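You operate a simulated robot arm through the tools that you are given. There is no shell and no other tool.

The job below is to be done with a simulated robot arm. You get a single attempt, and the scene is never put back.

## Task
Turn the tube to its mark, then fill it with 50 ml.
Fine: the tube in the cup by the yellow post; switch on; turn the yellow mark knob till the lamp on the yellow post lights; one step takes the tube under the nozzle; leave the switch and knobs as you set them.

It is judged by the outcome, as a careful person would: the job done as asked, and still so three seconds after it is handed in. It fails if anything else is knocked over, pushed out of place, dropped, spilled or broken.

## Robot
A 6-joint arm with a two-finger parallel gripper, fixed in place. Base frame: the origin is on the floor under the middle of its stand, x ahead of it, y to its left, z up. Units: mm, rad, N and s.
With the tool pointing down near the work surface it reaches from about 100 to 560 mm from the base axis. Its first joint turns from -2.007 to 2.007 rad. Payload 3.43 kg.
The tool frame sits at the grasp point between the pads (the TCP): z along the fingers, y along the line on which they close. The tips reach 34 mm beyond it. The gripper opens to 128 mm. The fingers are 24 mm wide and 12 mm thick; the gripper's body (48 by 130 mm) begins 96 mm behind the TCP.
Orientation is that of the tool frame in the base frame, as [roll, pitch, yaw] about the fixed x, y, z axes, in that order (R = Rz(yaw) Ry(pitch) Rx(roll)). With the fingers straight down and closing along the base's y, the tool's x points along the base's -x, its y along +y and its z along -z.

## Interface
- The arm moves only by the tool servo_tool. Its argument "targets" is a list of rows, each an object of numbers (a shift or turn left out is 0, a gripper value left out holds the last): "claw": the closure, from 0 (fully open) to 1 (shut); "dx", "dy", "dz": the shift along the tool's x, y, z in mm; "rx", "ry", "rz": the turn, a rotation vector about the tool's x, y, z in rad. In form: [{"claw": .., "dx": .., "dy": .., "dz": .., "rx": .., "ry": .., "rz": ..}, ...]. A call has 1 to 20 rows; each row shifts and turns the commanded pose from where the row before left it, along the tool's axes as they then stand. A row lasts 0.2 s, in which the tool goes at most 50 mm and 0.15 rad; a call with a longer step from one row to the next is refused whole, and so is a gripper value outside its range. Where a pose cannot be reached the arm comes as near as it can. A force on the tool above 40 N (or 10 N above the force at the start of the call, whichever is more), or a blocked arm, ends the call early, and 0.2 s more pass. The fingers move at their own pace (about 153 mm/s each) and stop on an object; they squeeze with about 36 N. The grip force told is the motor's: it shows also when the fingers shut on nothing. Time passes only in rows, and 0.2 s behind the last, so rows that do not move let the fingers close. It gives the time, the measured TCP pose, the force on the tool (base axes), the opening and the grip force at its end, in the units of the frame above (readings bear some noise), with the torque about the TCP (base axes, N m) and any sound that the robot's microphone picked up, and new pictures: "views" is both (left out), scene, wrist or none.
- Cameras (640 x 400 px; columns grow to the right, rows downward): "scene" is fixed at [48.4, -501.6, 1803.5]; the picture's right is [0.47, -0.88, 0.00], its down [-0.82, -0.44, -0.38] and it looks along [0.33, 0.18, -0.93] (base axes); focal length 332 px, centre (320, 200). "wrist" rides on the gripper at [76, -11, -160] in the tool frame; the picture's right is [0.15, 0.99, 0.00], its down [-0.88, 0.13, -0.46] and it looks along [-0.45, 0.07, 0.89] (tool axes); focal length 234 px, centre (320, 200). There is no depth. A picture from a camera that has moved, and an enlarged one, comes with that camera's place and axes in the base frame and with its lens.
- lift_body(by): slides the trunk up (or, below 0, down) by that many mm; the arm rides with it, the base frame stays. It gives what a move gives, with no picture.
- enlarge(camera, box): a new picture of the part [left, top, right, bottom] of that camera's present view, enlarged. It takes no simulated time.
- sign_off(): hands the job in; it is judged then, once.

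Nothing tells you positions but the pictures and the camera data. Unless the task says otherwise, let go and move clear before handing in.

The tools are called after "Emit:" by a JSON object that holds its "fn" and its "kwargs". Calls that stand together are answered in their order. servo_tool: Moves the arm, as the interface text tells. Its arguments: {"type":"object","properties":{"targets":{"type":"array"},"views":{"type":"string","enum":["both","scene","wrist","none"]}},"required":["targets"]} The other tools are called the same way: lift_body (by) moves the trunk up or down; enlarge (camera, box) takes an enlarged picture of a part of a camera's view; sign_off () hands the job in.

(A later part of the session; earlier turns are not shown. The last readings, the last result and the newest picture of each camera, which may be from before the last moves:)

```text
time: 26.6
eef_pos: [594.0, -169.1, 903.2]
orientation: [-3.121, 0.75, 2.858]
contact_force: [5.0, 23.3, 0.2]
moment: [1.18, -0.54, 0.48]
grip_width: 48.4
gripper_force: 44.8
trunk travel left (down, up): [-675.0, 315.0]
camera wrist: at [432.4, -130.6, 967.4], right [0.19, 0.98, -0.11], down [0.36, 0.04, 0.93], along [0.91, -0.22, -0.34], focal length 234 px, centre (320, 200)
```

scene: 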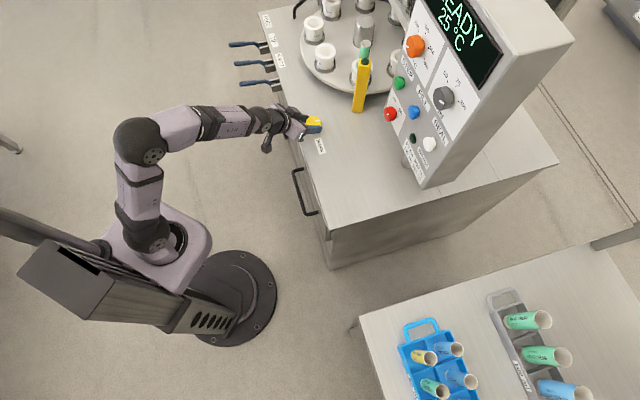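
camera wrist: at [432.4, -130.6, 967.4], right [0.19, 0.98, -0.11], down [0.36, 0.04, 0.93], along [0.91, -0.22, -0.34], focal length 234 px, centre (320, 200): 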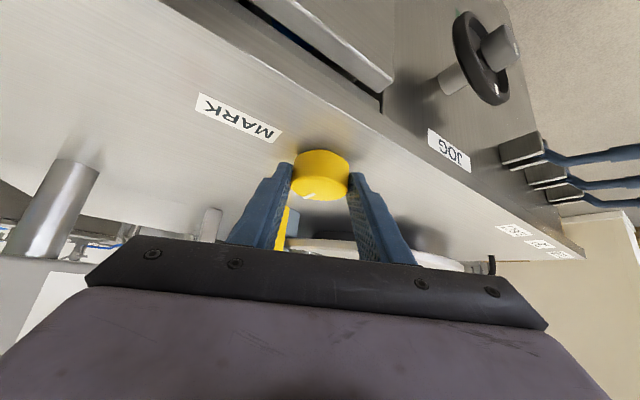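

The knob is gripped (48.4 mm). I'll relax the 2 mm side offset and turn it clockwise in small steps about its vertical axis, watching the lamp and the tube.

Emit:
{"fn": "servo_tool", "kwargs": {"targets": [{"dy": 1.5}, {"rx": 0.0682, "rz": 0.0731, "dy": 1.87}, {"rx": 0.0682, "rz": 0.0731, "dy": 1.87}, {"rx": 0.0682, "rz": 0.0731, "dy": 1.87}, {}], "views": "both"}}

Emit:
{"fn": "enlarge", "kwargs": {"camera": "scene", "box": [345, 30, 385, 70]}}

Emit:
{"fn": "enlarge", "kwargs": {"camera": "scene", "box": [285, 95, 345, 145]}}

```text
time: 27.8
eef_pos: [596.8, -162.4, 903.2]
orientation: [-3.128, 0.761, 2.555]
contact_force: [13.5, 9.6, 11.6]
moment: [-0.41, -0.48, 0.32]
grip_width: 48.3
gripper_force: 44.7
out of reach, approached as far as the arm can: row 3
trunk travel left (down, up): [-675.0, 315.0]
camera wrist: at [452.8, -79.7, 965.8], right [0.47, 0.88, -0.11], down [0.35, -0.07, 0.94], along [0.81, -0.48, -0.33], focal length 234 px, centre (320, 200)
```

scene: 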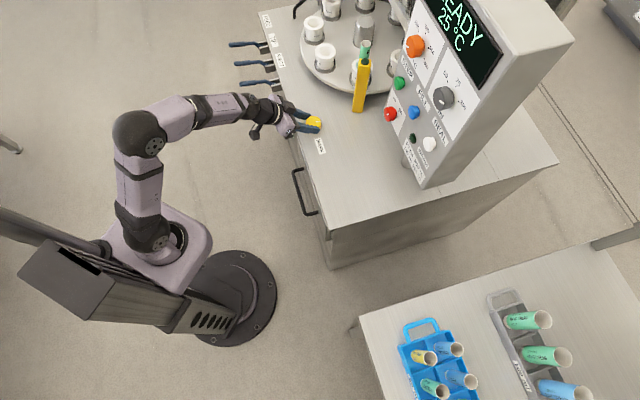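
wrist: 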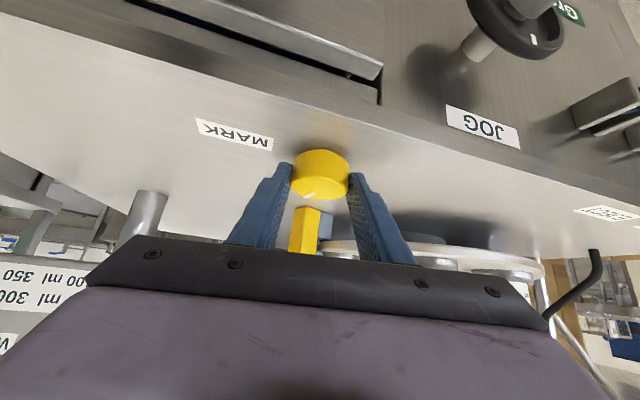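

```text
10.00 times, centred on (365, 50) of scene
camera zoom: at [48.4, -501.6, 1803.5], right [0.47, -0.88, 0.0], down [-0.82, -0.44, -0.38], along [0.33, 0.18, -0.93], focal length 3324 px, centre (-130, 1700)
```

zoom: 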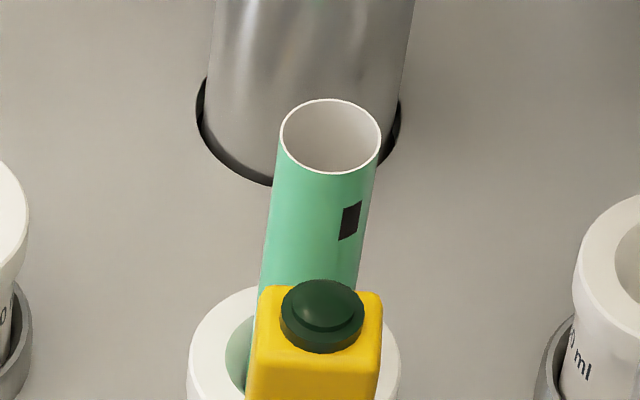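

```text
8.00 times, centred on (315, 120) of scene
camera zoom: at [48.4, -501.6, 1803.5], right [0.47, -0.88, 0.0], down [-0.82, -0.44, -0.38], along [0.33, 0.18, -0.93], focal length 2660 px, centre (360, 840)
```

zoom: 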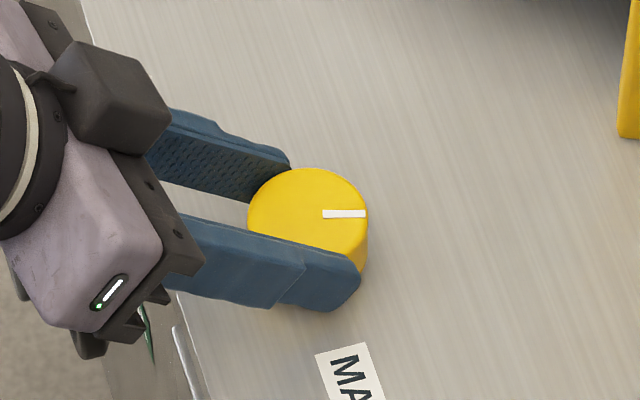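

The tube turned with the knob: the mark came around toward the post by ~30° and has ~33° left. I'll continue clockwise in small steps, checking the lamp each time.

Emit:
{"fn": "servo_tool", "kwargs": {"targets": [{"rx": 0.0682, "rz": 0.0731, "dy": 1.87}, {}, {}], "views": "scene"}}

Emit:
{"fn": "enlarge", "kwargs": {"camera": "scene", "box": [345, 30, 385, 70]}}

Emit:
{"fn": "enlarge", "kwargs": {"camera": "scene", "box": [285, 95, 345, 145]}}

```text
time: 28.6
eef_pos: [597.8, -160.8, 904.5]
orientation: [-3.131, 0.762, 2.455]
contact_force: [12.5, 8.7, 13.8]
moment: [-0.08, -0.67, 0.33]
grip_width: 48.5
gripper_force: 45.7
trunk travel left (down, up): [-675.0, 315.0]
```

scene: 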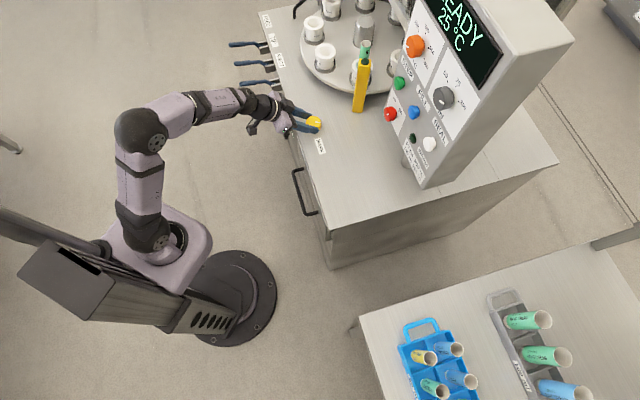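

```text
10.00 times, centred on (365, 50) of scene
camera zoom: at [48.4, -501.6, 1803.5], right [0.47, -0.88, 0.0], down [-0.82, -0.44, -0.38], along [0.33, 0.18, -0.93], focal length 3324 px, centre (-130, 1700)
```

zoom: 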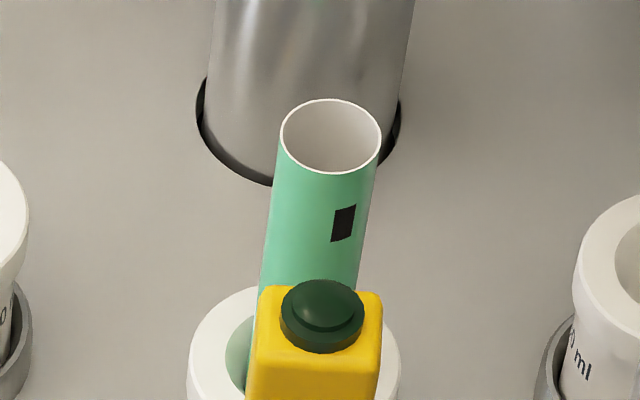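

```text
8.00 times, centred on (315, 120) of scene
camera zoom: at [48.4, -501.6, 1803.5], right [0.47, -0.88, 0.0], down [-0.82, -0.44, -0.38], along [0.33, 0.18, -0.93], focal length 2660 px, centre (360, 840)
```

zoom: 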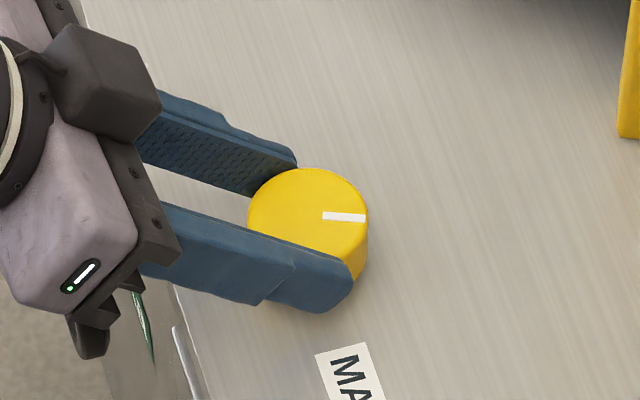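

Emit:
{"fn": "servo_tool", "kwargs": {"targets": [{"rx": 0.0682, "rz": 0.0731, "dy": 1.87}, {"rx": 0.0682, "rz": 0.0731, "dy": 1.87}, {}, {}], "views": "scene"}}

Emit:
{"fn": "enlarge", "kwargs": {"camera": "scene", "box": [345, 30, 385, 70]}}

Emit:
{"fn": "enlarge", "kwargs": {"camera": "scene", "box": [285, 95, 345, 145]}}

```text
time: 29.6
eef_pos: [600.1, -158.8, 903.6]
orientation: [-3.135, 0.763, 2.248]
contact_force: [12.6, 11.3, 15.6]
moment: [0.24, -0.73, 0.39]
grip_width: 48.4
gripper_force: 45.0
trunk travel left (down, up): [-675.0, 315.0]
```

scene: 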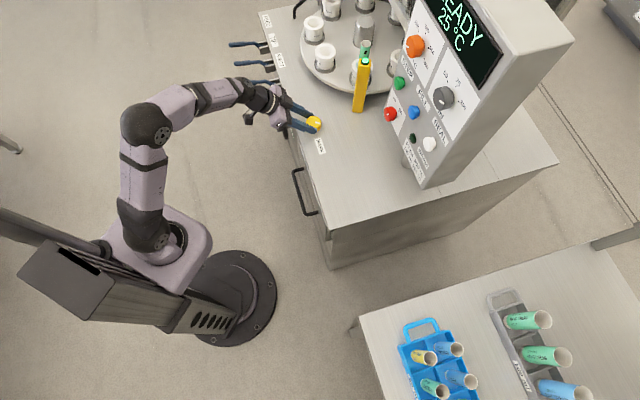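

```text
10.00 times, centred on (365, 50) of scene
camera zoom: at [48.4, -501.6, 1803.5], right [0.47, -0.88, 0.0], down [-0.82, -0.44, -0.38], along [0.33, 0.18, -0.93], focal length 3324 px, centre (-130, 1700)
```

zoom: 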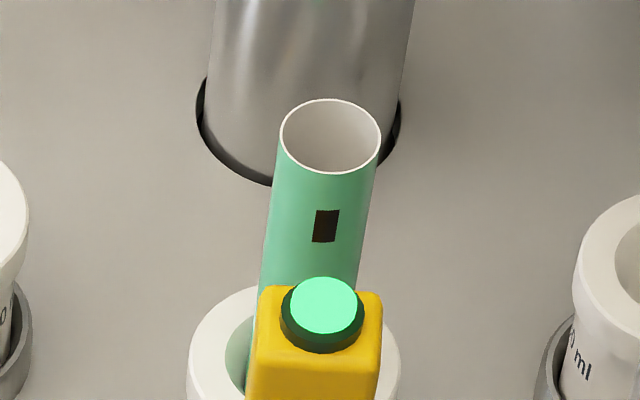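

```text
8.00 times, centred on (315, 120) of scene
camera zoom: at [48.4, -501.6, 1803.5], right [0.47, -0.88, 0.0], down [-0.82, -0.44, -0.38], along [0.33, 0.18, -0.93], focal length 2660 px, centre (360, 840)
```

zoom: 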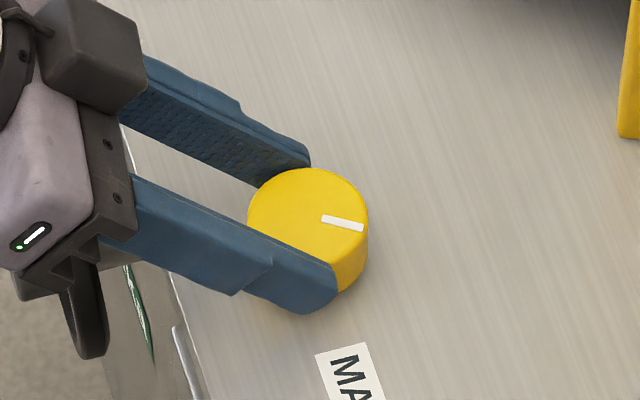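

The lamp on the post is lit and the mark faces it. Before letting go, I'll relieve the side force so the release doesn't disturb the knob.

Emit:
{"fn": "servo_tool", "kwargs": {"targets": [{"dy": 1.0, "dx": -0.7, "dz": -0.7}, {"dy": 1.0, "dx": -0.7, "dz": -0.7}, {}], "views": "none"}}

```text
time: 30.4
eef_pos: [600.8, -157.5, 904.0]
orientation: [-3.13, 0.758, 2.249]
contact_force: [12.4, 7.1, 10.0]
moment: [0.17, -1.1, 0.27]
grip_width: 48.6
gripper_force: 45.0
trunk travel left (down, up): [-675.0, 315.0]
```

Emit:
{"fn": "servo_tool", "kwargs": {"targets": [{"dy": 1.5, "dx": -0.7, "dz": -0.7}, {"dy": 1.5, "dx": -0.7, "dz": -0.7}, {}], "views": "scene"}}

Emit:
{"fn": "enlarge", "kwargs": {"camera": "scene", "box": [345, 30, 385, 70]}}

```text
time: 31.2
eef_pos: [600.5, -158.8, 903.9]
orientation: [-3.125, 0.757, 2.251]
contact_force: [4.6, 1.9, 1.0]
moment: [0.22, -0.7, 0.11]
grip_width: 48.7
gripper_force: 44.9
trunk travel left (down, up): [-675.0, 315.0]
```

scene: 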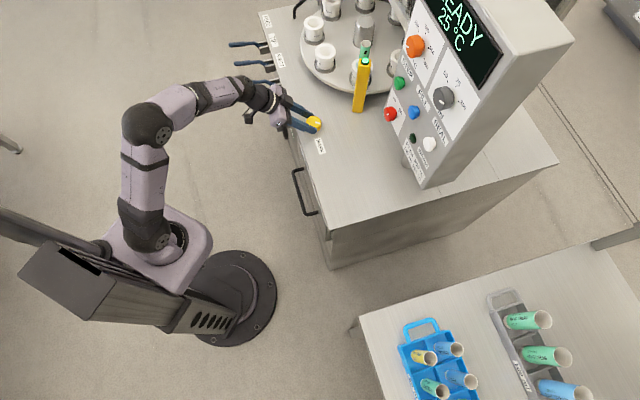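

```text
10.00 times, centred on (365, 50) of scene
camera zoom: at [48.4, -501.6, 1803.5], right [0.47, -0.88, 0.0], down [-0.82, -0.44, -0.38], along [0.33, 0.18, -0.93], focal length 3324 px, centre (-130, 1700)
```

zoom: 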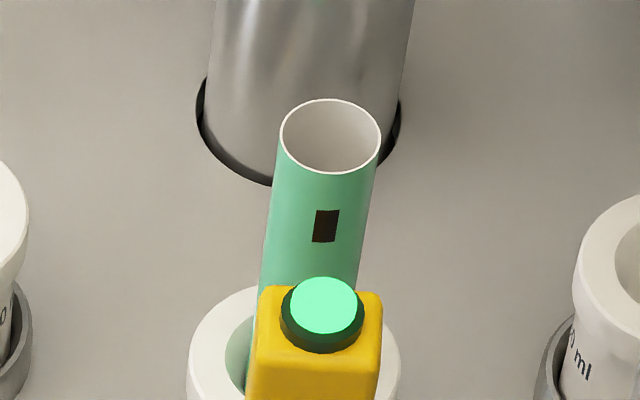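

Forces are nearly gone and the lamp is still lit. I'll open and rise straight up off the knob.

Emit:
{"fn": "servo_tool", "kwargs": {"targets": [{"claw": 0.4}, {"claw": 0.4}, {"claw": 0.4}], "views": "scene"}}

Emit:
{"fn": "enlarge", "kwargs": {"camera": "scene", "box": [345, 30, 385, 70]}}

```text
time: 32.0
eef_pos: [600.6, -158.1, 906.4]
orientation: [-3.125, 0.758, 2.253]
contact_force: [0.0, 0.4, -0.2]
moment: [-0.01, 0.03, -0.04]
grip_width: 76.7
gripper_force: 0.0
trunk travel left (down, up): [-675.0, 315.0]
```

scene: 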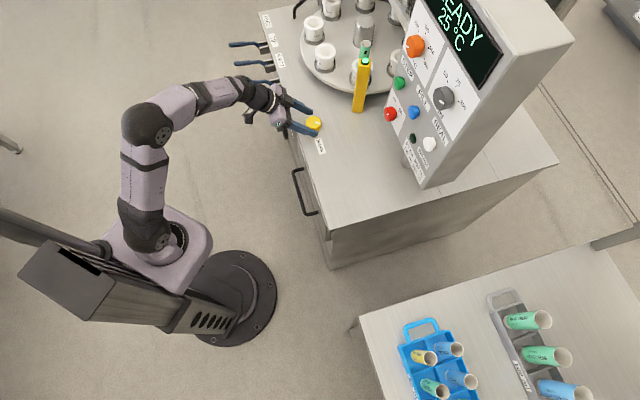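

```text
10.00 times, centred on (365, 50) of scene
camera zoom: at [48.4, -501.6, 1803.5], right [0.47, -0.88, 0.0], down [-0.82, -0.44, -0.38], along [0.33, 0.18, -0.93], focal length 3324 px, centre (-130, 1700)
```

zoom: 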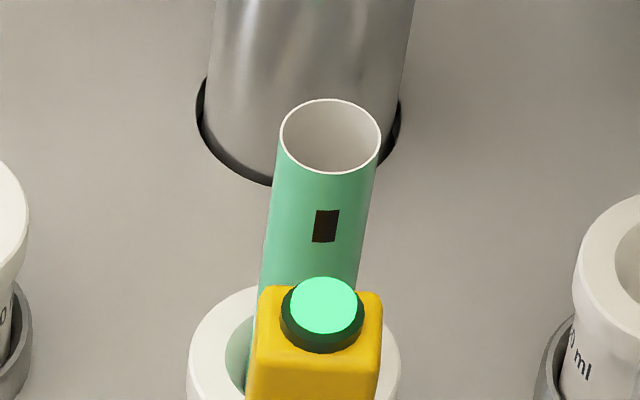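

The lamp stays lit after release. I'll rise clear of the knob and raise the trunk to the height of the ml dial.

Emit:
{"fn": "servo_tool", "kwargs": {"targets": [{"dx": -27.5, "dz": -29}, {"dx": -27.5, "dz": -29}, {"dx": -27.5, "dz": -29}, {"dx": -27.5, "dz": -29}, {}], "views": "scene"}}

Emit:
{"fn": "lift_body", "kwargs": {"by": 230}}

```text
time: 33.2
eef_pos: [603.3, -156.2, 1065.1]
orientation: [-3.126, 0.757, 2.252]
contact_force: [0.1, -0.3, 0.0]
moment: [0.01, -0.01, -0.01]
grip_width: 76.6
gripper_force: 0.1
trunk travel left (down, up): [-675.0, 315.0]
```

scene: 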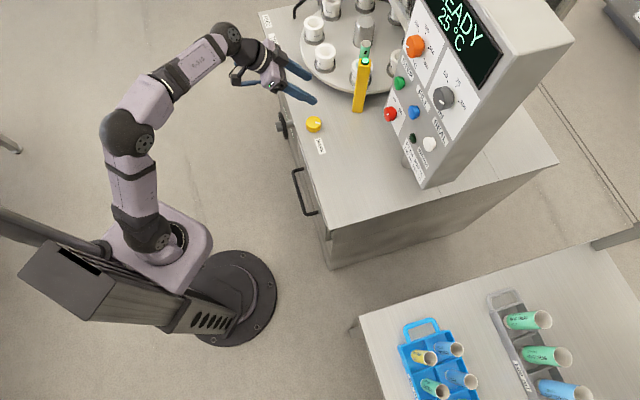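

```text
time: 35.6
eef_pos: [601.8, -156.7, 1295.0]
orientation: [-3.125, 0.757, 2.251]
contact_force: [-0.8, -0.2, 1.7]
moment: [0.03, 0.01, 0.0]
grip_width: 76.9
gripper_force: 0.1
trunk travel left (down, up): [-905.0, 85.0]
```

Now I'll translate right across to in front of the ml dial, square up and level the tool.

Emit:
{"fn": "servo_tool", "kwargs": {"targets": [{"dy": -48}, {"dy": -48}, {"dy": -48}, {"dy": -48}, {"dy": -48}, {"dy": -48}, {"rx": -0.0722, "rz": -0.0763}, {"ry": -0.135}, {"ry": -0.135}, {"ry": -0.135}, {}], "views": "both"}}

```text
time: 38.0
eef_pos: [373.6, -339.8, 1299.8]
orientation: [-3.096, 1.093, 2.367]
contact_force: [-0.8, -0.3, 0.5]
moment: [0.0, -0.01, -0.01]
grip_width: 76.8
gripper_force: 0.0
out of reach, approached as far as the arm can: row 10
trunk travel left (down, up): [-905.0, 85.0]
camera wrist: at [243.7, -219.3, 1303.0], right [0.67, 0.73, -0.15], down [0.11, 0.1, 0.99], along [0.73, -0.68, -0.01], focal length 234 px, centre (320, 200)
```

scene: 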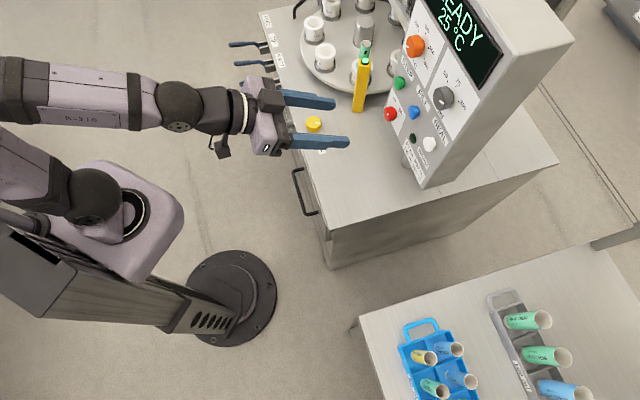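
wrist: 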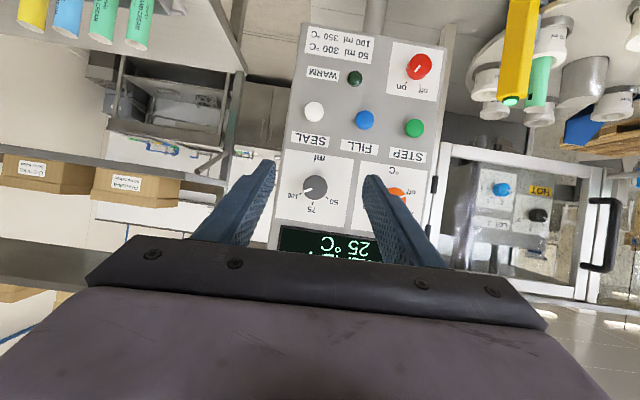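

Emit:
{"fn": "enlarge", "kwargs": {"camera": "wrist", "box": [265, 140, 365, 225]}}

Emit:
{"fn": "enlarge", "kwargs": {"camera": "scene", "box": [410, 60, 480, 130]}}

```text
4.71 times, centred on (315, 182) of wrist
camera zoom: at [243.7, -219.3, 1303.0], right [0.67, 0.73, -0.15], down [0.11, 0.1, 0.99], along [0.73, -0.68, -0.01], focal length 1102 px, centre (344, 282)
```

zoom: 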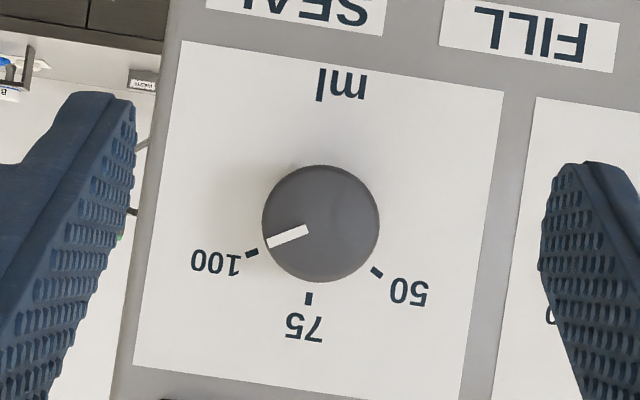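

```text
5.71 times, centred on (445, 95) of scene
camera zoom: at [48.4, -501.6, 1803.5], right [0.47, -0.88, 0.0], down [-0.82, -0.44, -0.38], along [0.33, 0.18, -0.93], focal length 1900 px, centre (-394, 800)
```

zoom: 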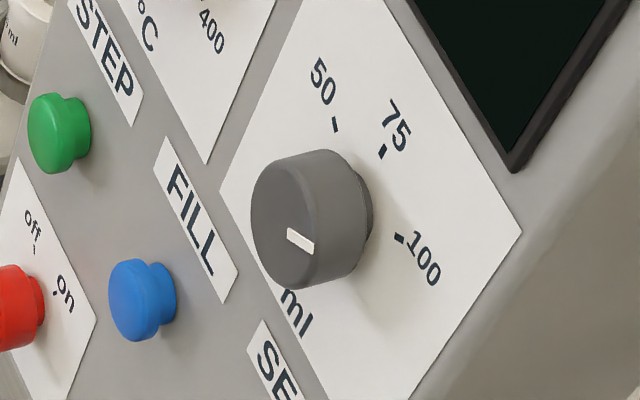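

The ml dial pointer sits on 100; 50 is 120° counter-clockwise from there. The knob's at r≈-21, z≈1278, ~44 mm wide. I'll come forward, level the tool, and test how far the wrist can rotate in free space.

Emit:
{"fn": "servo_tool", "kwargs": {"targets": [{"dx": -20.7, "dz": 40}, {"dx": -20.7, "dz": 40}, {"ry": -0.12}, {"ry": -0.12}, {"ry": -0.12}, {"ry": -0.118}, {"dx": 20}, {"rz": -0.15}, {"rz": -0.15}, {"rz": -0.15}, {"rz": -0.15}, {"rz": -0.15}, {"rz": -0.15}, {}], "views": "both"}}

```text
time: 41.0
eef_pos: [435.3, -404.6, 1276.4]
orientation: [-1.572, 0.65, -2.387]
contact_force: [-0.2, -0.1, -0.4]
moment: [0.01, -0.01, 0.06]
grip_width: 76.8
gripper_force: 0.0
trunk travel left (down, up): [-905.0, 85.0]
camera wrist: at [276.3, -335.9, 1239.1], right [0.35, 0.33, -0.88], down [0.25, 0.87, 0.43], along [0.9, -0.37, 0.22], focal length 234 px, centre (320, 200)
```

scene: 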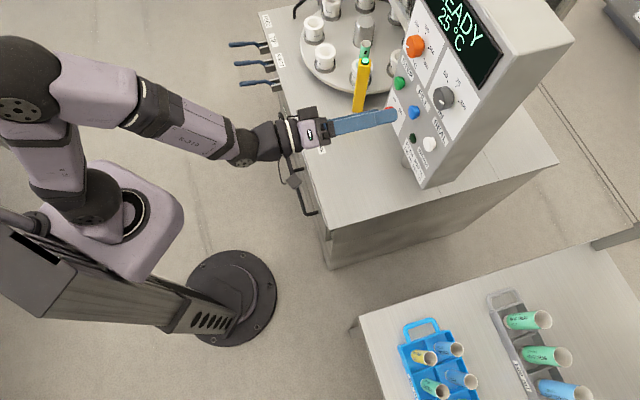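
wrist: 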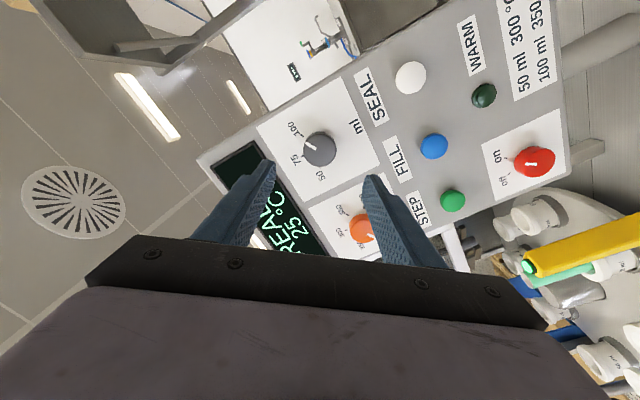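

Rotation to -53° is fine. I'll test further to see if the whole 120° is available in one go.

Emit:
{"fn": "servo_tool", "kwargs": {"targets": [{"rz": -0.15}, {"rz": -0.15}, {"rz": -0.15}, {"rz": -0.15}, {"rz": -0.15}, {"rz": -0.15}, {"rz": -0.15}, {"rz": -0.15}, {}], "views": "wrist"}}

```text
time: 43.0
eef_pos: [435.6, -405.1, 1277.8]
orientation: [-1.573, -0.55, -2.383]
contact_force: [0.7, 0.4, 0.6]
moment: [0.0, 0.02, 0.02]
grip_width: 76.8
gripper_force: 0.0
trunk travel left (down, up): [-905.0, 85.0]
camera wrist: at [282.4, -330.1, 1325.4], right [-0.47, -0.44, -0.77], down [0.18, 0.8, -0.57], along [0.87, -0.41, -0.29], focal length 234 px, centre (320, 200)
```

wrist: 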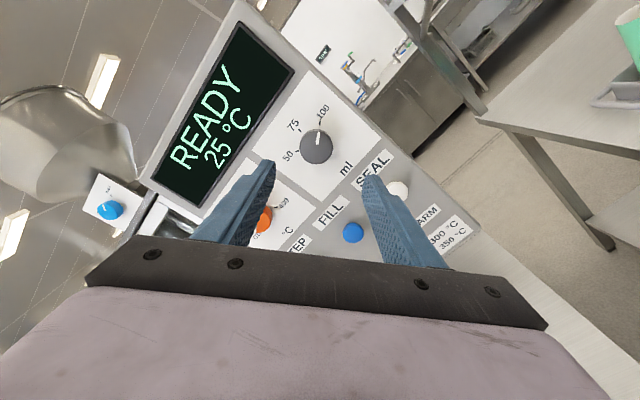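

Emit:
{"fn": "servo_tool", "kwargs": {"targets": [{"rz": -0.15}, {"rz": -0.1}, {}], "views": "wrist"}}

Emit:
{"fn": "enlarge", "kwargs": {"camera": "wrist", "box": [270, 90, 380, 190]}}

```text
time: 43.8
eef_pos: [436.1, -404.8, 1277.6]
orientation: [-1.574, -0.799, -2.385]
contact_force: [0.3, -0.5, 0.3]
moment: [-0.03, -0.01, 0.0]
grip_width: 76.5
gripper_force: 0.0
trunk travel left (down, up): [-905.0, 85.0]
camera wrist: at [293.0, -320.7, 1337.7], right [-0.59, -0.56, -0.58], down [0.06, 0.69, -0.72], along [0.8, -0.46, -0.37], focal length 234 px, centre (320, 200)
```

wrist: 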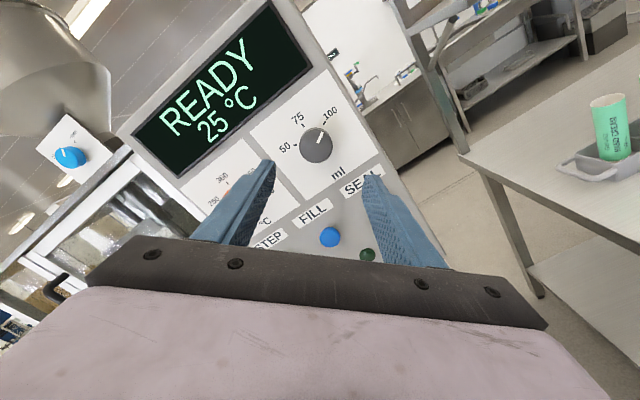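

```text
4.00 times, centred on (325, 140) of wrist
camera zoom: at [293.0, -320.7, 1337.7], right [-0.59, -0.56, -0.58], down [0.06, 0.69, -0.72], along [0.8, -0.46, -0.37], focal length 937 px, centre (300, 440)
```

zoom: 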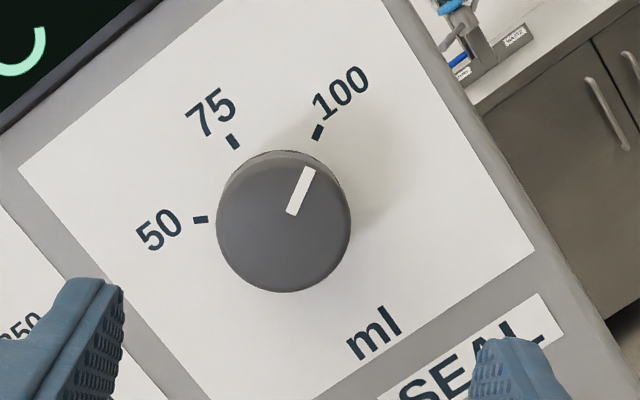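

The full range works. I'll rotate back to about -11°, true up the axis, and advance toward the ml dial.

Emit:
{"fn": "servo_tool", "kwargs": {"targets": [{"rz": 0.145}, {"rz": 0.145}, {"rz": 0.145}, {"rz": 0.145}, {"rz": 0.145}, {"rz": 0.145}, {"rz": 0.145}, {"rz": 0.145}, {"rz": 0.145}, {"rz": 0.145}, {"rz": 0.145}, {"rz": 0.145}, {"rz": 0.145}, {"rz": 0.145}, {"rz": 0.145}, {"rx": -0.0304, "ry": -0.006}, {"dz": 40}, {"dz": 40}, {}], "views": "wrist"}}

Emit:
{"fn": "enlarge", "kwargs": {"camera": "wrist", "box": [250, 100, 390, 210]}}

```text
time: 47.8
eef_pos: [491.3, -460.8, 1277.2]
orientation: [-1.573, 1.379, -2.355]
contact_force: [0.2, 0.5, -0.2]
moment: [-0.03, 0.03, 0.01]
grip_width: 76.7
gripper_force: 0.0
trunk travel left (down, up): [-905.0, 85.0]
camera wrist: at [360.4, -367.3, 1204.6], right [0.66, 0.67, -0.33], down [-0.11, 0.53, 0.84], along [0.74, -0.52, 0.43], focal length 234 px, centre (320, 200)
```

wrist: 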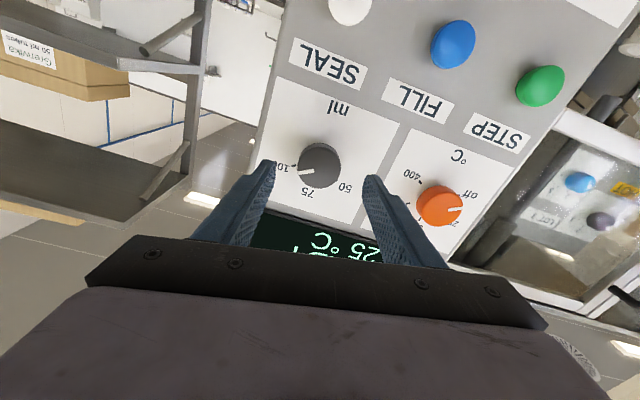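

```text
3.64 times, centred on (320, 155) of wrist
camera zoom: at [360.4, -367.3, 1204.6], right [0.66, 0.67, -0.33], down [-0.11, 0.53, 0.84], along [0.74, -0.52, 0.43], focal length 852 px, centre (320, 364)
```

zoom: 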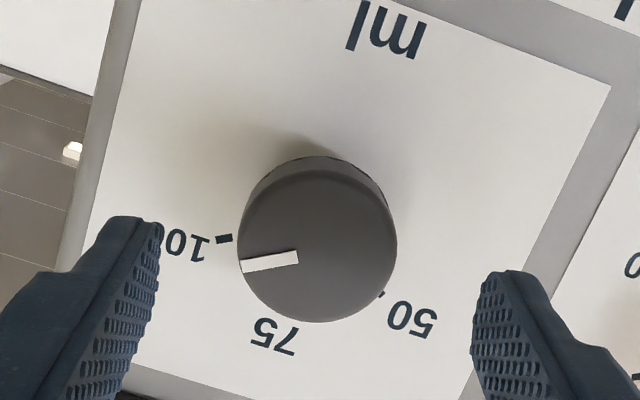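

Aligned. I'll make the small correction, slide over the ml knob and grip it.

Emit:
{"fn": "servo_tool", "kwargs": {"targets": [{"dx": -1.6, "dy": -0.9}, {"dz": 25}, {"dz": 16}, {"dz": 7.5}, {}, {"claw": 1.0}, {"claw": 1.0}, {"claw": 1.0}], "views": "wrist"}}

```text
time: 49.6
eef_pos: [526.7, -495.8, 1280.8]
orientation: [-1.575, 1.378, -2.36]
contact_force: [2.8, 0.4, 0.1]
moment: [-0.02, 0.07, 0.23]
grip_width: 43.1
gripper_force: 45.5
trunk travel left (down, up): [-905.0, 85.0]
camera wrist: at [393.9, -401.4, 1206.2], right [0.66, 0.67, -0.33], down [-0.11, 0.53, 0.84], along [0.74, -0.52, 0.43], focal length 234 px, centre (320, 200)
```

wrist: 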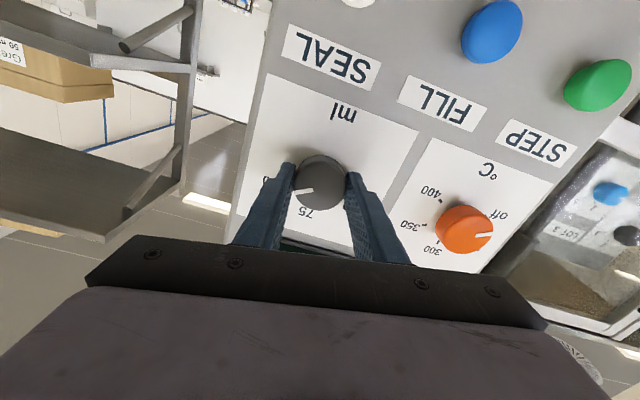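

Gripped without side force. Turning counter-clockwise, first 60° (to 75), then I'll check.

Emit:
{"fn": "servo_tool", "kwargs": {"targets": [{"rz": -0.1496}, {"rz": -0.1496}, {"rz": -0.1496}, {"rz": -0.1496}, {"rz": -0.1496}, {"rz": -0.1496}, {"rz": -0.1496}, {}], "views": "both"}}

Emit:
{"fn": "enlarge", "kwargs": {"camera": "wrist", "box": [250, 110, 390, 220]}}

```text
time: 51.4
eef_pos: [525.3, -494.9, 1279.6]
orientation: [-1.572, 0.328, -2.353]
contact_force: [-1.0, 4.7, 0.9]
moment: [0.02, 0.05, -0.16]
grip_width: 43.2
gripper_force: 44.6
trunk travel left (down, up): [-905.0, 85.0]
camera wrist: at [358.9, -436.8, 1264.4], right [0.13, 0.13, -0.98], down [0.29, 0.94, 0.16], along [0.95, -0.31, 0.08], focal length 234 px, centre (320, 200)
```

scene: 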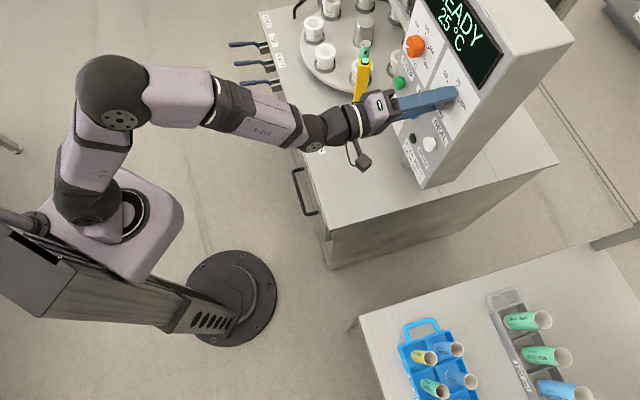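
wrist: 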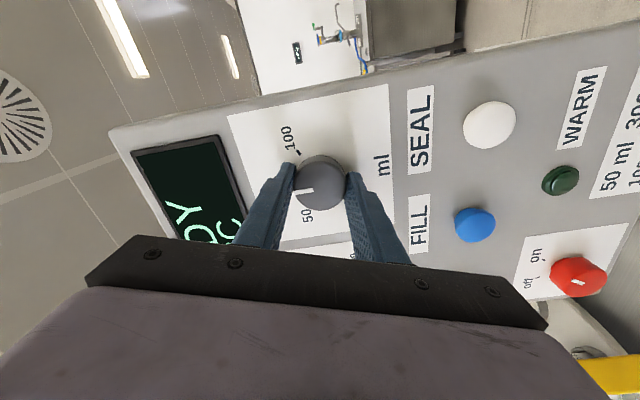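

```text
3.64 times, centred on (320, 165) of wrist
camera zoom: at [358.9, -436.8, 1264.4], right [0.13, 0.13, -0.98], down [0.29, 0.94, 0.16], along [0.95, -0.31, 0.08], focal length 852 px, centre (320, 327)
```

zoom: 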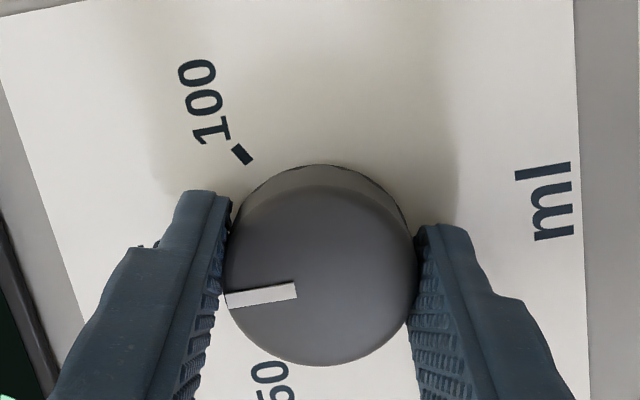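

The pointer follows exactly, now at 75. I'll turn the remaining 60°.

Emit:
{"fn": "servo_tool", "kwargs": {"targets": [{"rz": -0.1496}, {"rz": -0.1496}, {"rz": -0.1496}, {"rz": -0.1496}, {"rz": -0.1496}, {"rz": -0.1496}, {"rz": -0.1496}, {}], "views": "both"}}

Emit:
{"fn": "enlarge", "kwargs": {"camera": "wrist", "box": [250, 110, 390, 220]}}

```text
time: 53.2
eef_pos: [525.9, -495.5, 1281.1]
orientation: [-1.57, -0.72, -2.356]
contact_force: [-1.8, 4.1, 3.3]
moment: [0.23, 0.27, 0.45]
grip_width: 43.3
gripper_force: 44.9
trunk travel left (down, up): [-905.0, 85.0]
camera wrist: at [377.0, -418.5, 1336.6], right [-0.54, -0.54, -0.65], down [0.08, 0.73, -0.68], along [0.84, -0.42, -0.35], focal length 234 px, centre (320, 200)
```

scene: 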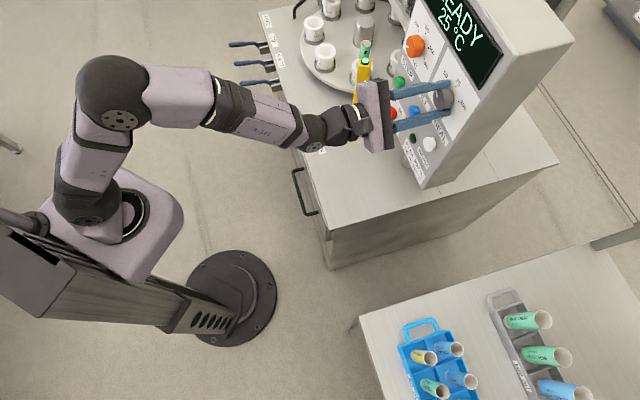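
wrist: 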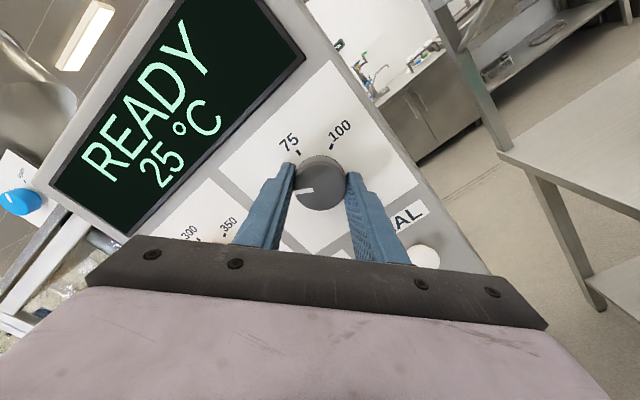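

```text
3.64 times, centred on (320, 165) of wrist
camera zoom: at [377.0, -418.5, 1336.6], right [-0.54, -0.54, -0.65], down [0.08, 0.73, -0.68], along [0.84, -0.42, -0.35], focal length 852 px, centre (320, 327)
```

zoom: 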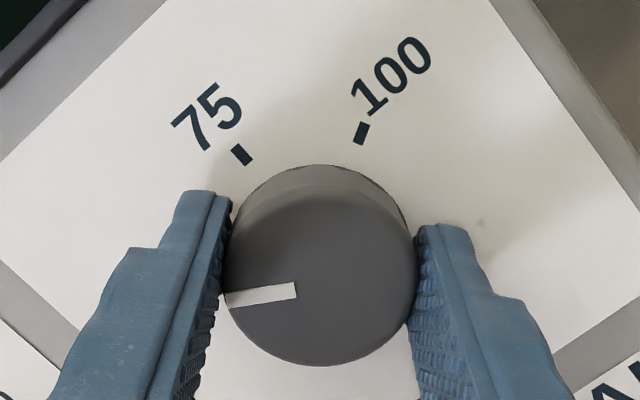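

Turned 120°. I'll release, back off and read the dial.

Emit:
{"fn": "servo_tool", "kwargs": {"targets": [{"claw": 0.4}, {"claw": 0.4}, {"dz": -20}, {"dz": -35}, {"dz": -35}, {}], "views": "both"}}

Emit:
{"fn": "enlarge", "kwargs": {"camera": "wrist", "box": [260, 95, 380, 190]}}

Emit:
{"fn": "enlarge", "kwargs": {"camera": "scene", "box": [345, 0, 505, 130]}}

```text
time: 54.6
eef_pos: [463.1, -433.4, 1276.5]
orientation: [-1.572, -0.719, -2.353]
contact_force: [0.1, 0.4, 0.7]
moment: [0.0, 0.02, -0.02]
grip_width: 76.9
gripper_force: 0.2
trunk travel left (down, up): [-905.0, 85.0]
camera wrist: at [314.1, -357.4, 1334.5], right [-0.54, -0.54, -0.65], down [0.08, 0.73, -0.68], along [0.84, -0.42, -0.35], focal length 234 px, centre (320, 200)
```

scene: 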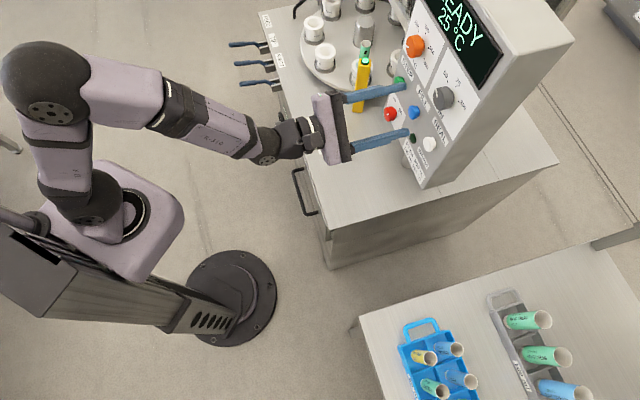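
wrist: 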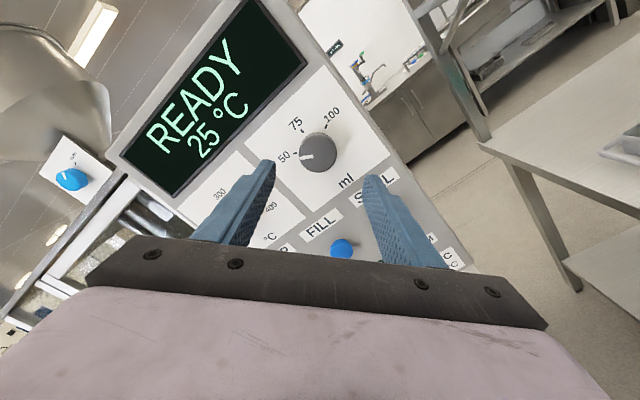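

```text
4.21 times, centred on (320, 142) of wrist
camera zoom: at [314.1, -357.4, 1334.5], right [-0.54, -0.54, -0.65], down [0.08, 0.73, -0.68], along [0.84, -0.42, -0.35], focal length 986 px, centre (320, 442)
```

zoom: 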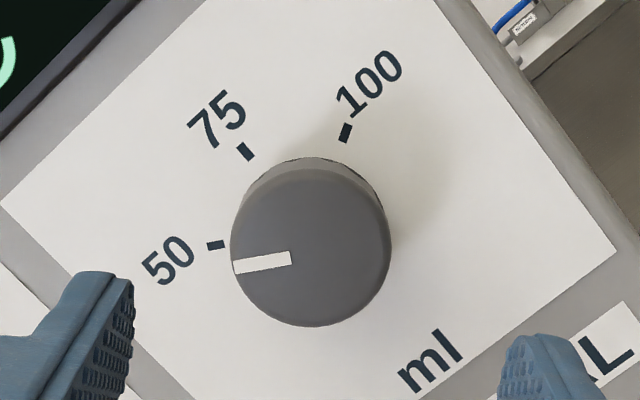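

```text
3.08 times, centred on (425, 65) of scene
camera zoom: at [48.4, -501.6, 1803.5], right [0.47, -0.88, 0.0], down [-0.82, -0.44, -0.38], along [0.33, 0.18, -0.93], focal length 1023 px, centre (-3, 615)
```

zoom: 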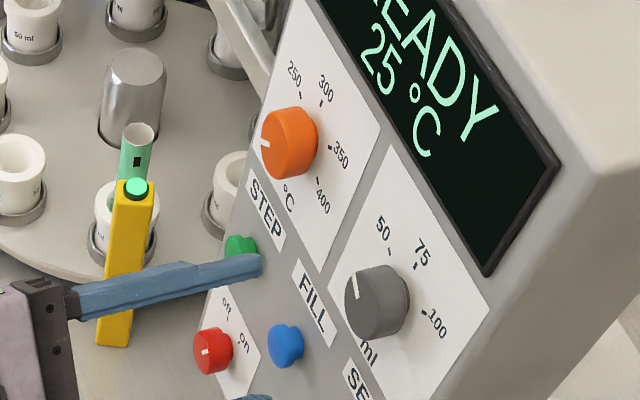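

The dial now points exactly at 50, the lamp is still lit, and the display reads READY. Next: lower the trunk to button height, close the fingers and line up with STEP (r≈-185, z≈1141).

Emit:
{"fn": "lift_body", "kwargs": {"by": -135}}

Emit:
{"fn": "servo_tool", "kwargs": {"targets": [{"claw": 1.0, "dx": -30.8, "dy": -27}, {"dx": -30.8, "dy": -27}, {"dx": -30.8, "dy": -27}, {"dx": -30.8, "dy": -27}, {}], "views": "both"}}

```text
time: 56.2
eef_pos: [463.3, -434.0, 1142.3]
orientation: [-1.573, -0.715, -2.352]
contact_force: [-0.9, 0.7, 0.1]
moment: [0.04, 0.04, 0.03]
grip_width: 76.7
gripper_force: 0.1
trunk travel left (down, up): [-770.0, 220.0]
```

```text
time: 57.4
eef_pos: [580.2, -316.2, 1143.3]
orientation: [-1.574, -0.716, -2.351]
contact_force: [-0.6, -0.3, 0.0]
moment: [-0.01, -0.01, -0.04]
grip_width: 0.1
gripper_force: 32.9
trunk travel left (down, up): [-770.0, 220.0]
camera wrist: at [430.1, -239.4, 1200.9], right [-0.54, -0.54, -0.65], down [0.08, 0.73, -0.68], along [0.84, -0.42, -0.35], focal length 234 px, centre (320, 200)
```

scene: 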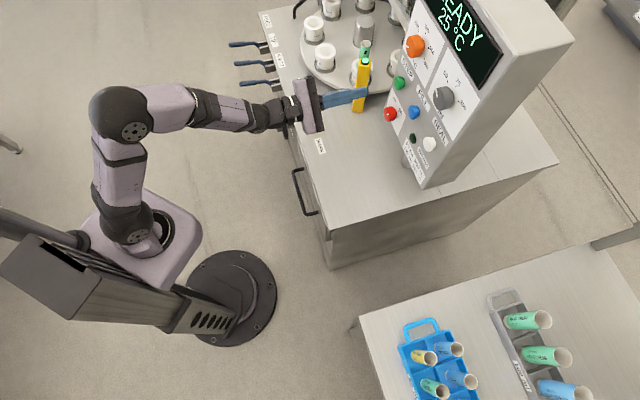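
wrist: 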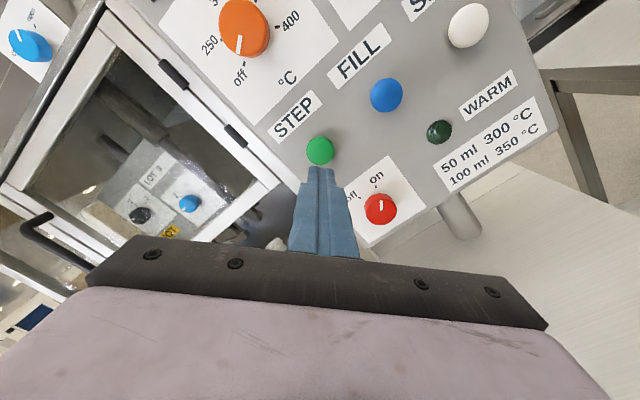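

The closed fingertips line up with STEP. I'll approach to just in front of the button.

Emit:
{"fn": "servo_tool", "kwargs": {"targets": [{"dx": 1.1, "dy": 2.2}, {"dz": 35}, {"dz": 30}, {"dz": 11}, {}], "views": "wrist"}}

```text
time: 58.6
eef_pos: [631.5, -373.5, 1143.6]
orientation: [-1.573, -0.719, -2.351]
contact_force: [-0.7, 0.5, -1.2]
moment: [0.0, -0.01, -0.04]
grip_width: 0.0
gripper_force: 32.9
trunk travel left (down, up): [-770.0, 220.0]
camera wrist: at [482.0, -297.1, 1200.1], right [-0.54, -0.54, -0.65], down [0.08, 0.73, -0.68], along [0.84, -0.42, -0.35], focal length 234 px, centre (320, 200)
```

wrist: 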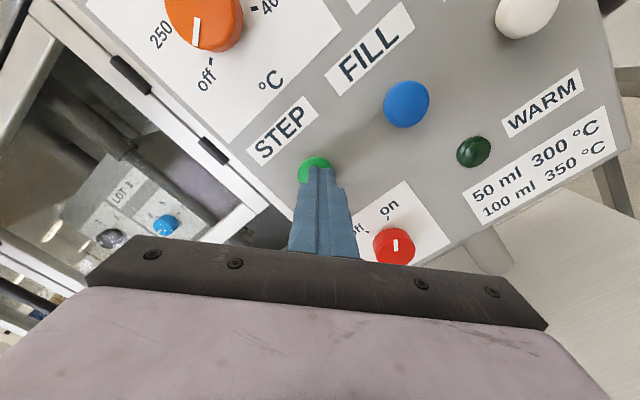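

Emit:
{"fn": "servo_tool", "kwargs": {"targets": [{"dz": 4}, {"dz": 4}, {}], "views": "none"}}

```text
time: 59.4
eef_pos: [633.8, -377.5, 1142.3]
orientation: [-1.573, -0.715, -2.354]
contact_force: [-12.5, 7.4, -1.0]
moment: [0.08, -0.03, -0.04]
grip_width: 0.0
gripper_force: 32.8
trunk travel left (down, up): [-770.0, 220.0]
heard: click
```

A click was heard: STEP is pressed. I'll retract now and watch the carousel.

Emit:
{"fn": "servo_tool", "kwargs": {"targets": [{"dz": -10}, {"dz": -30}, {"dz": -40}, {}, {}], "views": "both"}}

Emit:
{"fn": "enlarge", "kwargs": {"camera": "scene", "box": [280, 0, 520, 150]}}

```text
time: 60.6
eef_pos: [579.7, -322.6, 1144.3]
orientation: [-1.571, -0.715, -2.351]
contact_force: [0.2, -0.6, -0.2]
moment: [-0.01, 0.0, -0.02]
grip_width: 0.0
gripper_force: 32.7
trunk travel left (down, up): [-770.0, 220.0]
camera wrist: at [430.8, -246.1, 1200.8], right [-0.54, -0.54, -0.65], down [0.08, 0.73, -0.68], along [0.84, -0.42, -0.35], focal length 234 px, centre (320, 200)
```

scene: 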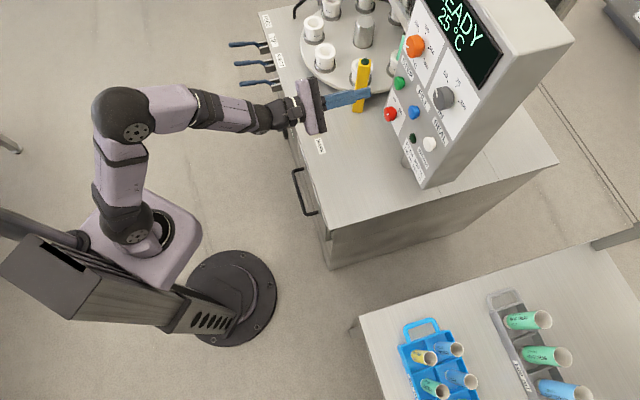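
wrist: 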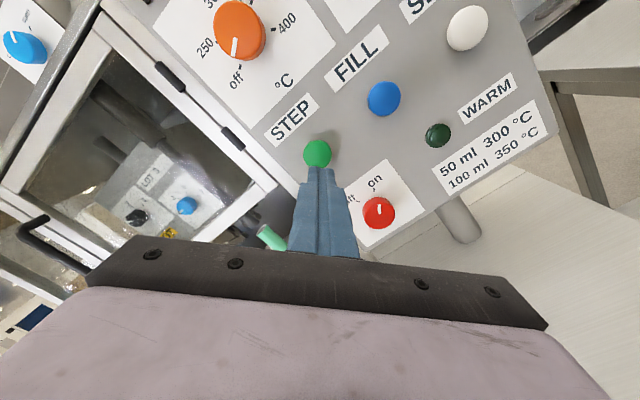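

```text
2.67 times, centred on (400, 75) of scene
camera zoom: at [48.4, -501.6, 1803.5], right [0.47, -0.88, 0.0], down [-0.82, -0.44, -0.38], along [0.33, 0.18, -0.93], focal length 886 px, centre (107, 533)
```

zoom: 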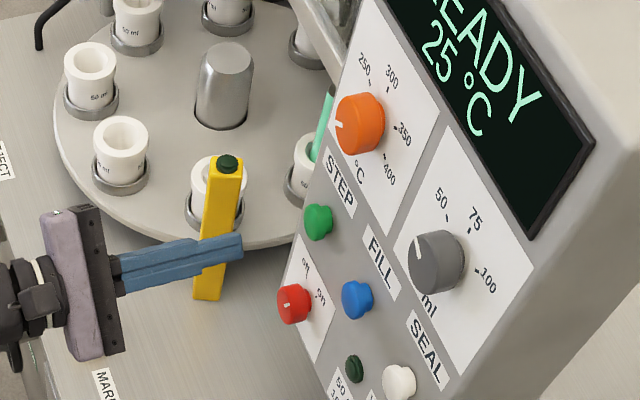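

The carousel moved one step, taking the tube towards the filling station. I'll move across in front of FILL (time for the carousel to settle) and look.

Emit:
{"fn": "servo_tool", "kwargs": {"targets": [{"dx": 22.2, "dy": 20.2}, {"dx": 22.2, "dy": 20.2}, {"dx": 22.2, "dy": 20.2}, {}, {}, {}, {}], "views": "both"}}

Emit:
{"fn": "enlarge", "kwargs": {"camera": "scene", "box": [280, 0, 520, 150]}}

Emit:
{"fn": "enlarge", "kwargs": {"camera": "wrist", "box": [140, 80, 440, 260]}}

```text
time: 62.2
eef_pos: [514.0, -386.1, 1141.1]
orientation: [-1.572, -0.715, -2.352]
contact_force: [0.3, 0.6, 0.5]
moment: [-0.01, -0.01, -0.02]
grip_width: 0.1
gripper_force: 33.2
trunk travel left (down, up): [-770.0, 220.0]
camera wrist: at [365.1, -310.2, 1197.1], right [-0.54, -0.54, -0.65], down [0.08, 0.73, -0.68], along [0.84, -0.42, -0.35], focal length 234 px, centre (320, 200)
```

scene: 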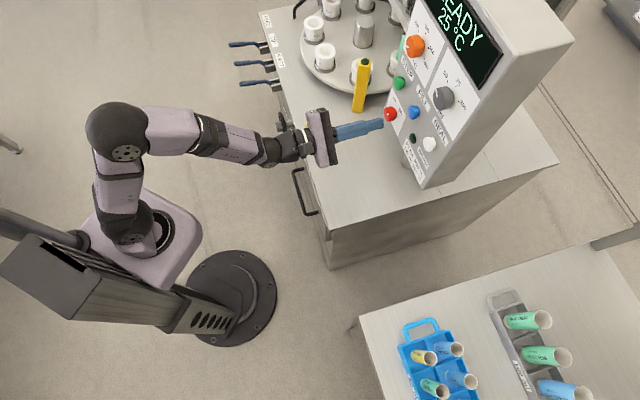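
wrist: 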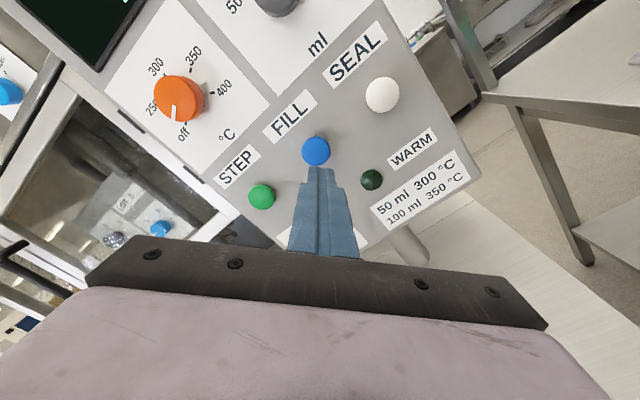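

```text
2.67 times, centred on (400, 75) of scene
camera zoom: at [48.4, -501.6, 1803.5], right [0.47, -0.88, 0.0], down [-0.82, -0.44, -0.38], along [0.33, 0.18, -0.93], focal length 886 px, centre (107, 533)
```

zoom: 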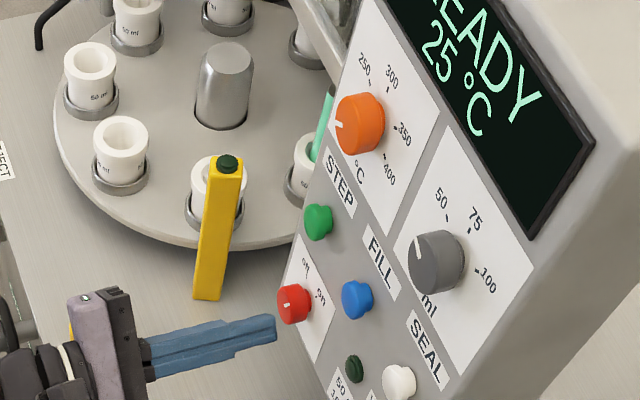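

```text
2.13 times, centred on (290, 170) of wrist
camera zoom: at [365.1, -310.2, 1197.1], right [-0.54, -0.54, -0.65], down [0.08, 0.73, -0.68], along [0.84, -0.42, -0.35], focal length 500 px, centre (384, 264)
```

zoom: 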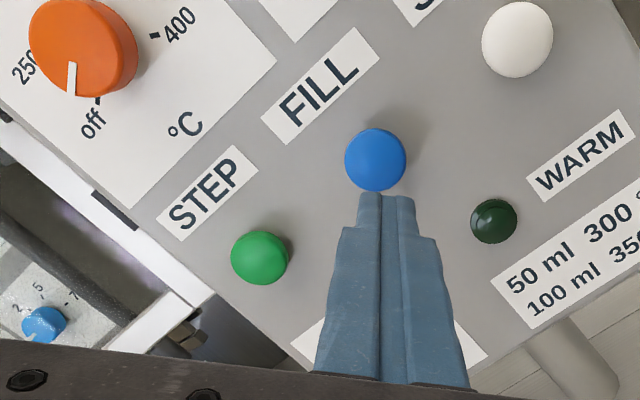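

The carousel is at rest and the fingers line up with FILL. Approaching the button.

Emit:
{"fn": "servo_tool", "kwargs": {"targets": [{"dz": 30}, {"dz": 30}, {"dz": 14}, {}], "views": "wrist"}}

```text
time: 63.2
eef_pos: [566.9, -438.3, 1139.6]
orientation: [-1.573, -0.718, -2.353]
contact_force: [-1.2, 1.7, 0.3]
moment: [0.02, -0.02, -0.02]
grip_width: 0.1
gripper_force: 32.7
trunk travel left (down, up): [-770.0, 220.0]
camera wrist: at [417.5, -361.9, 1196.3], right [-0.54, -0.54, -0.65], down [0.08, 0.73, -0.68], along [0.84, -0.42, -0.35], focal length 234 px, centre (320, 200)
```

wrist: 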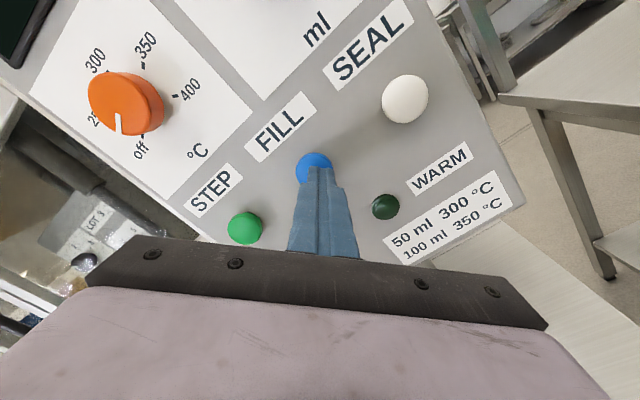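

Just in front of FILL; pressing gently once.

Emit:
{"fn": "servo_tool", "kwargs": {"targets": [{"dz": 4}, {"dz": 4}, {}], "views": "none"}}

```text
time: 64.0
eef_pos: [571.8, -441.7, 1140.2]
orientation: [-1.576, -0.717, -2.351]
contact_force: [-18.2, 12.0, -6.0]
moment: [0.15, 0.08, -0.1]
grip_width: 0.0
gripper_force: 33.2
trunk travel left (down, up): [-770.0, 220.0]
heard: click
```

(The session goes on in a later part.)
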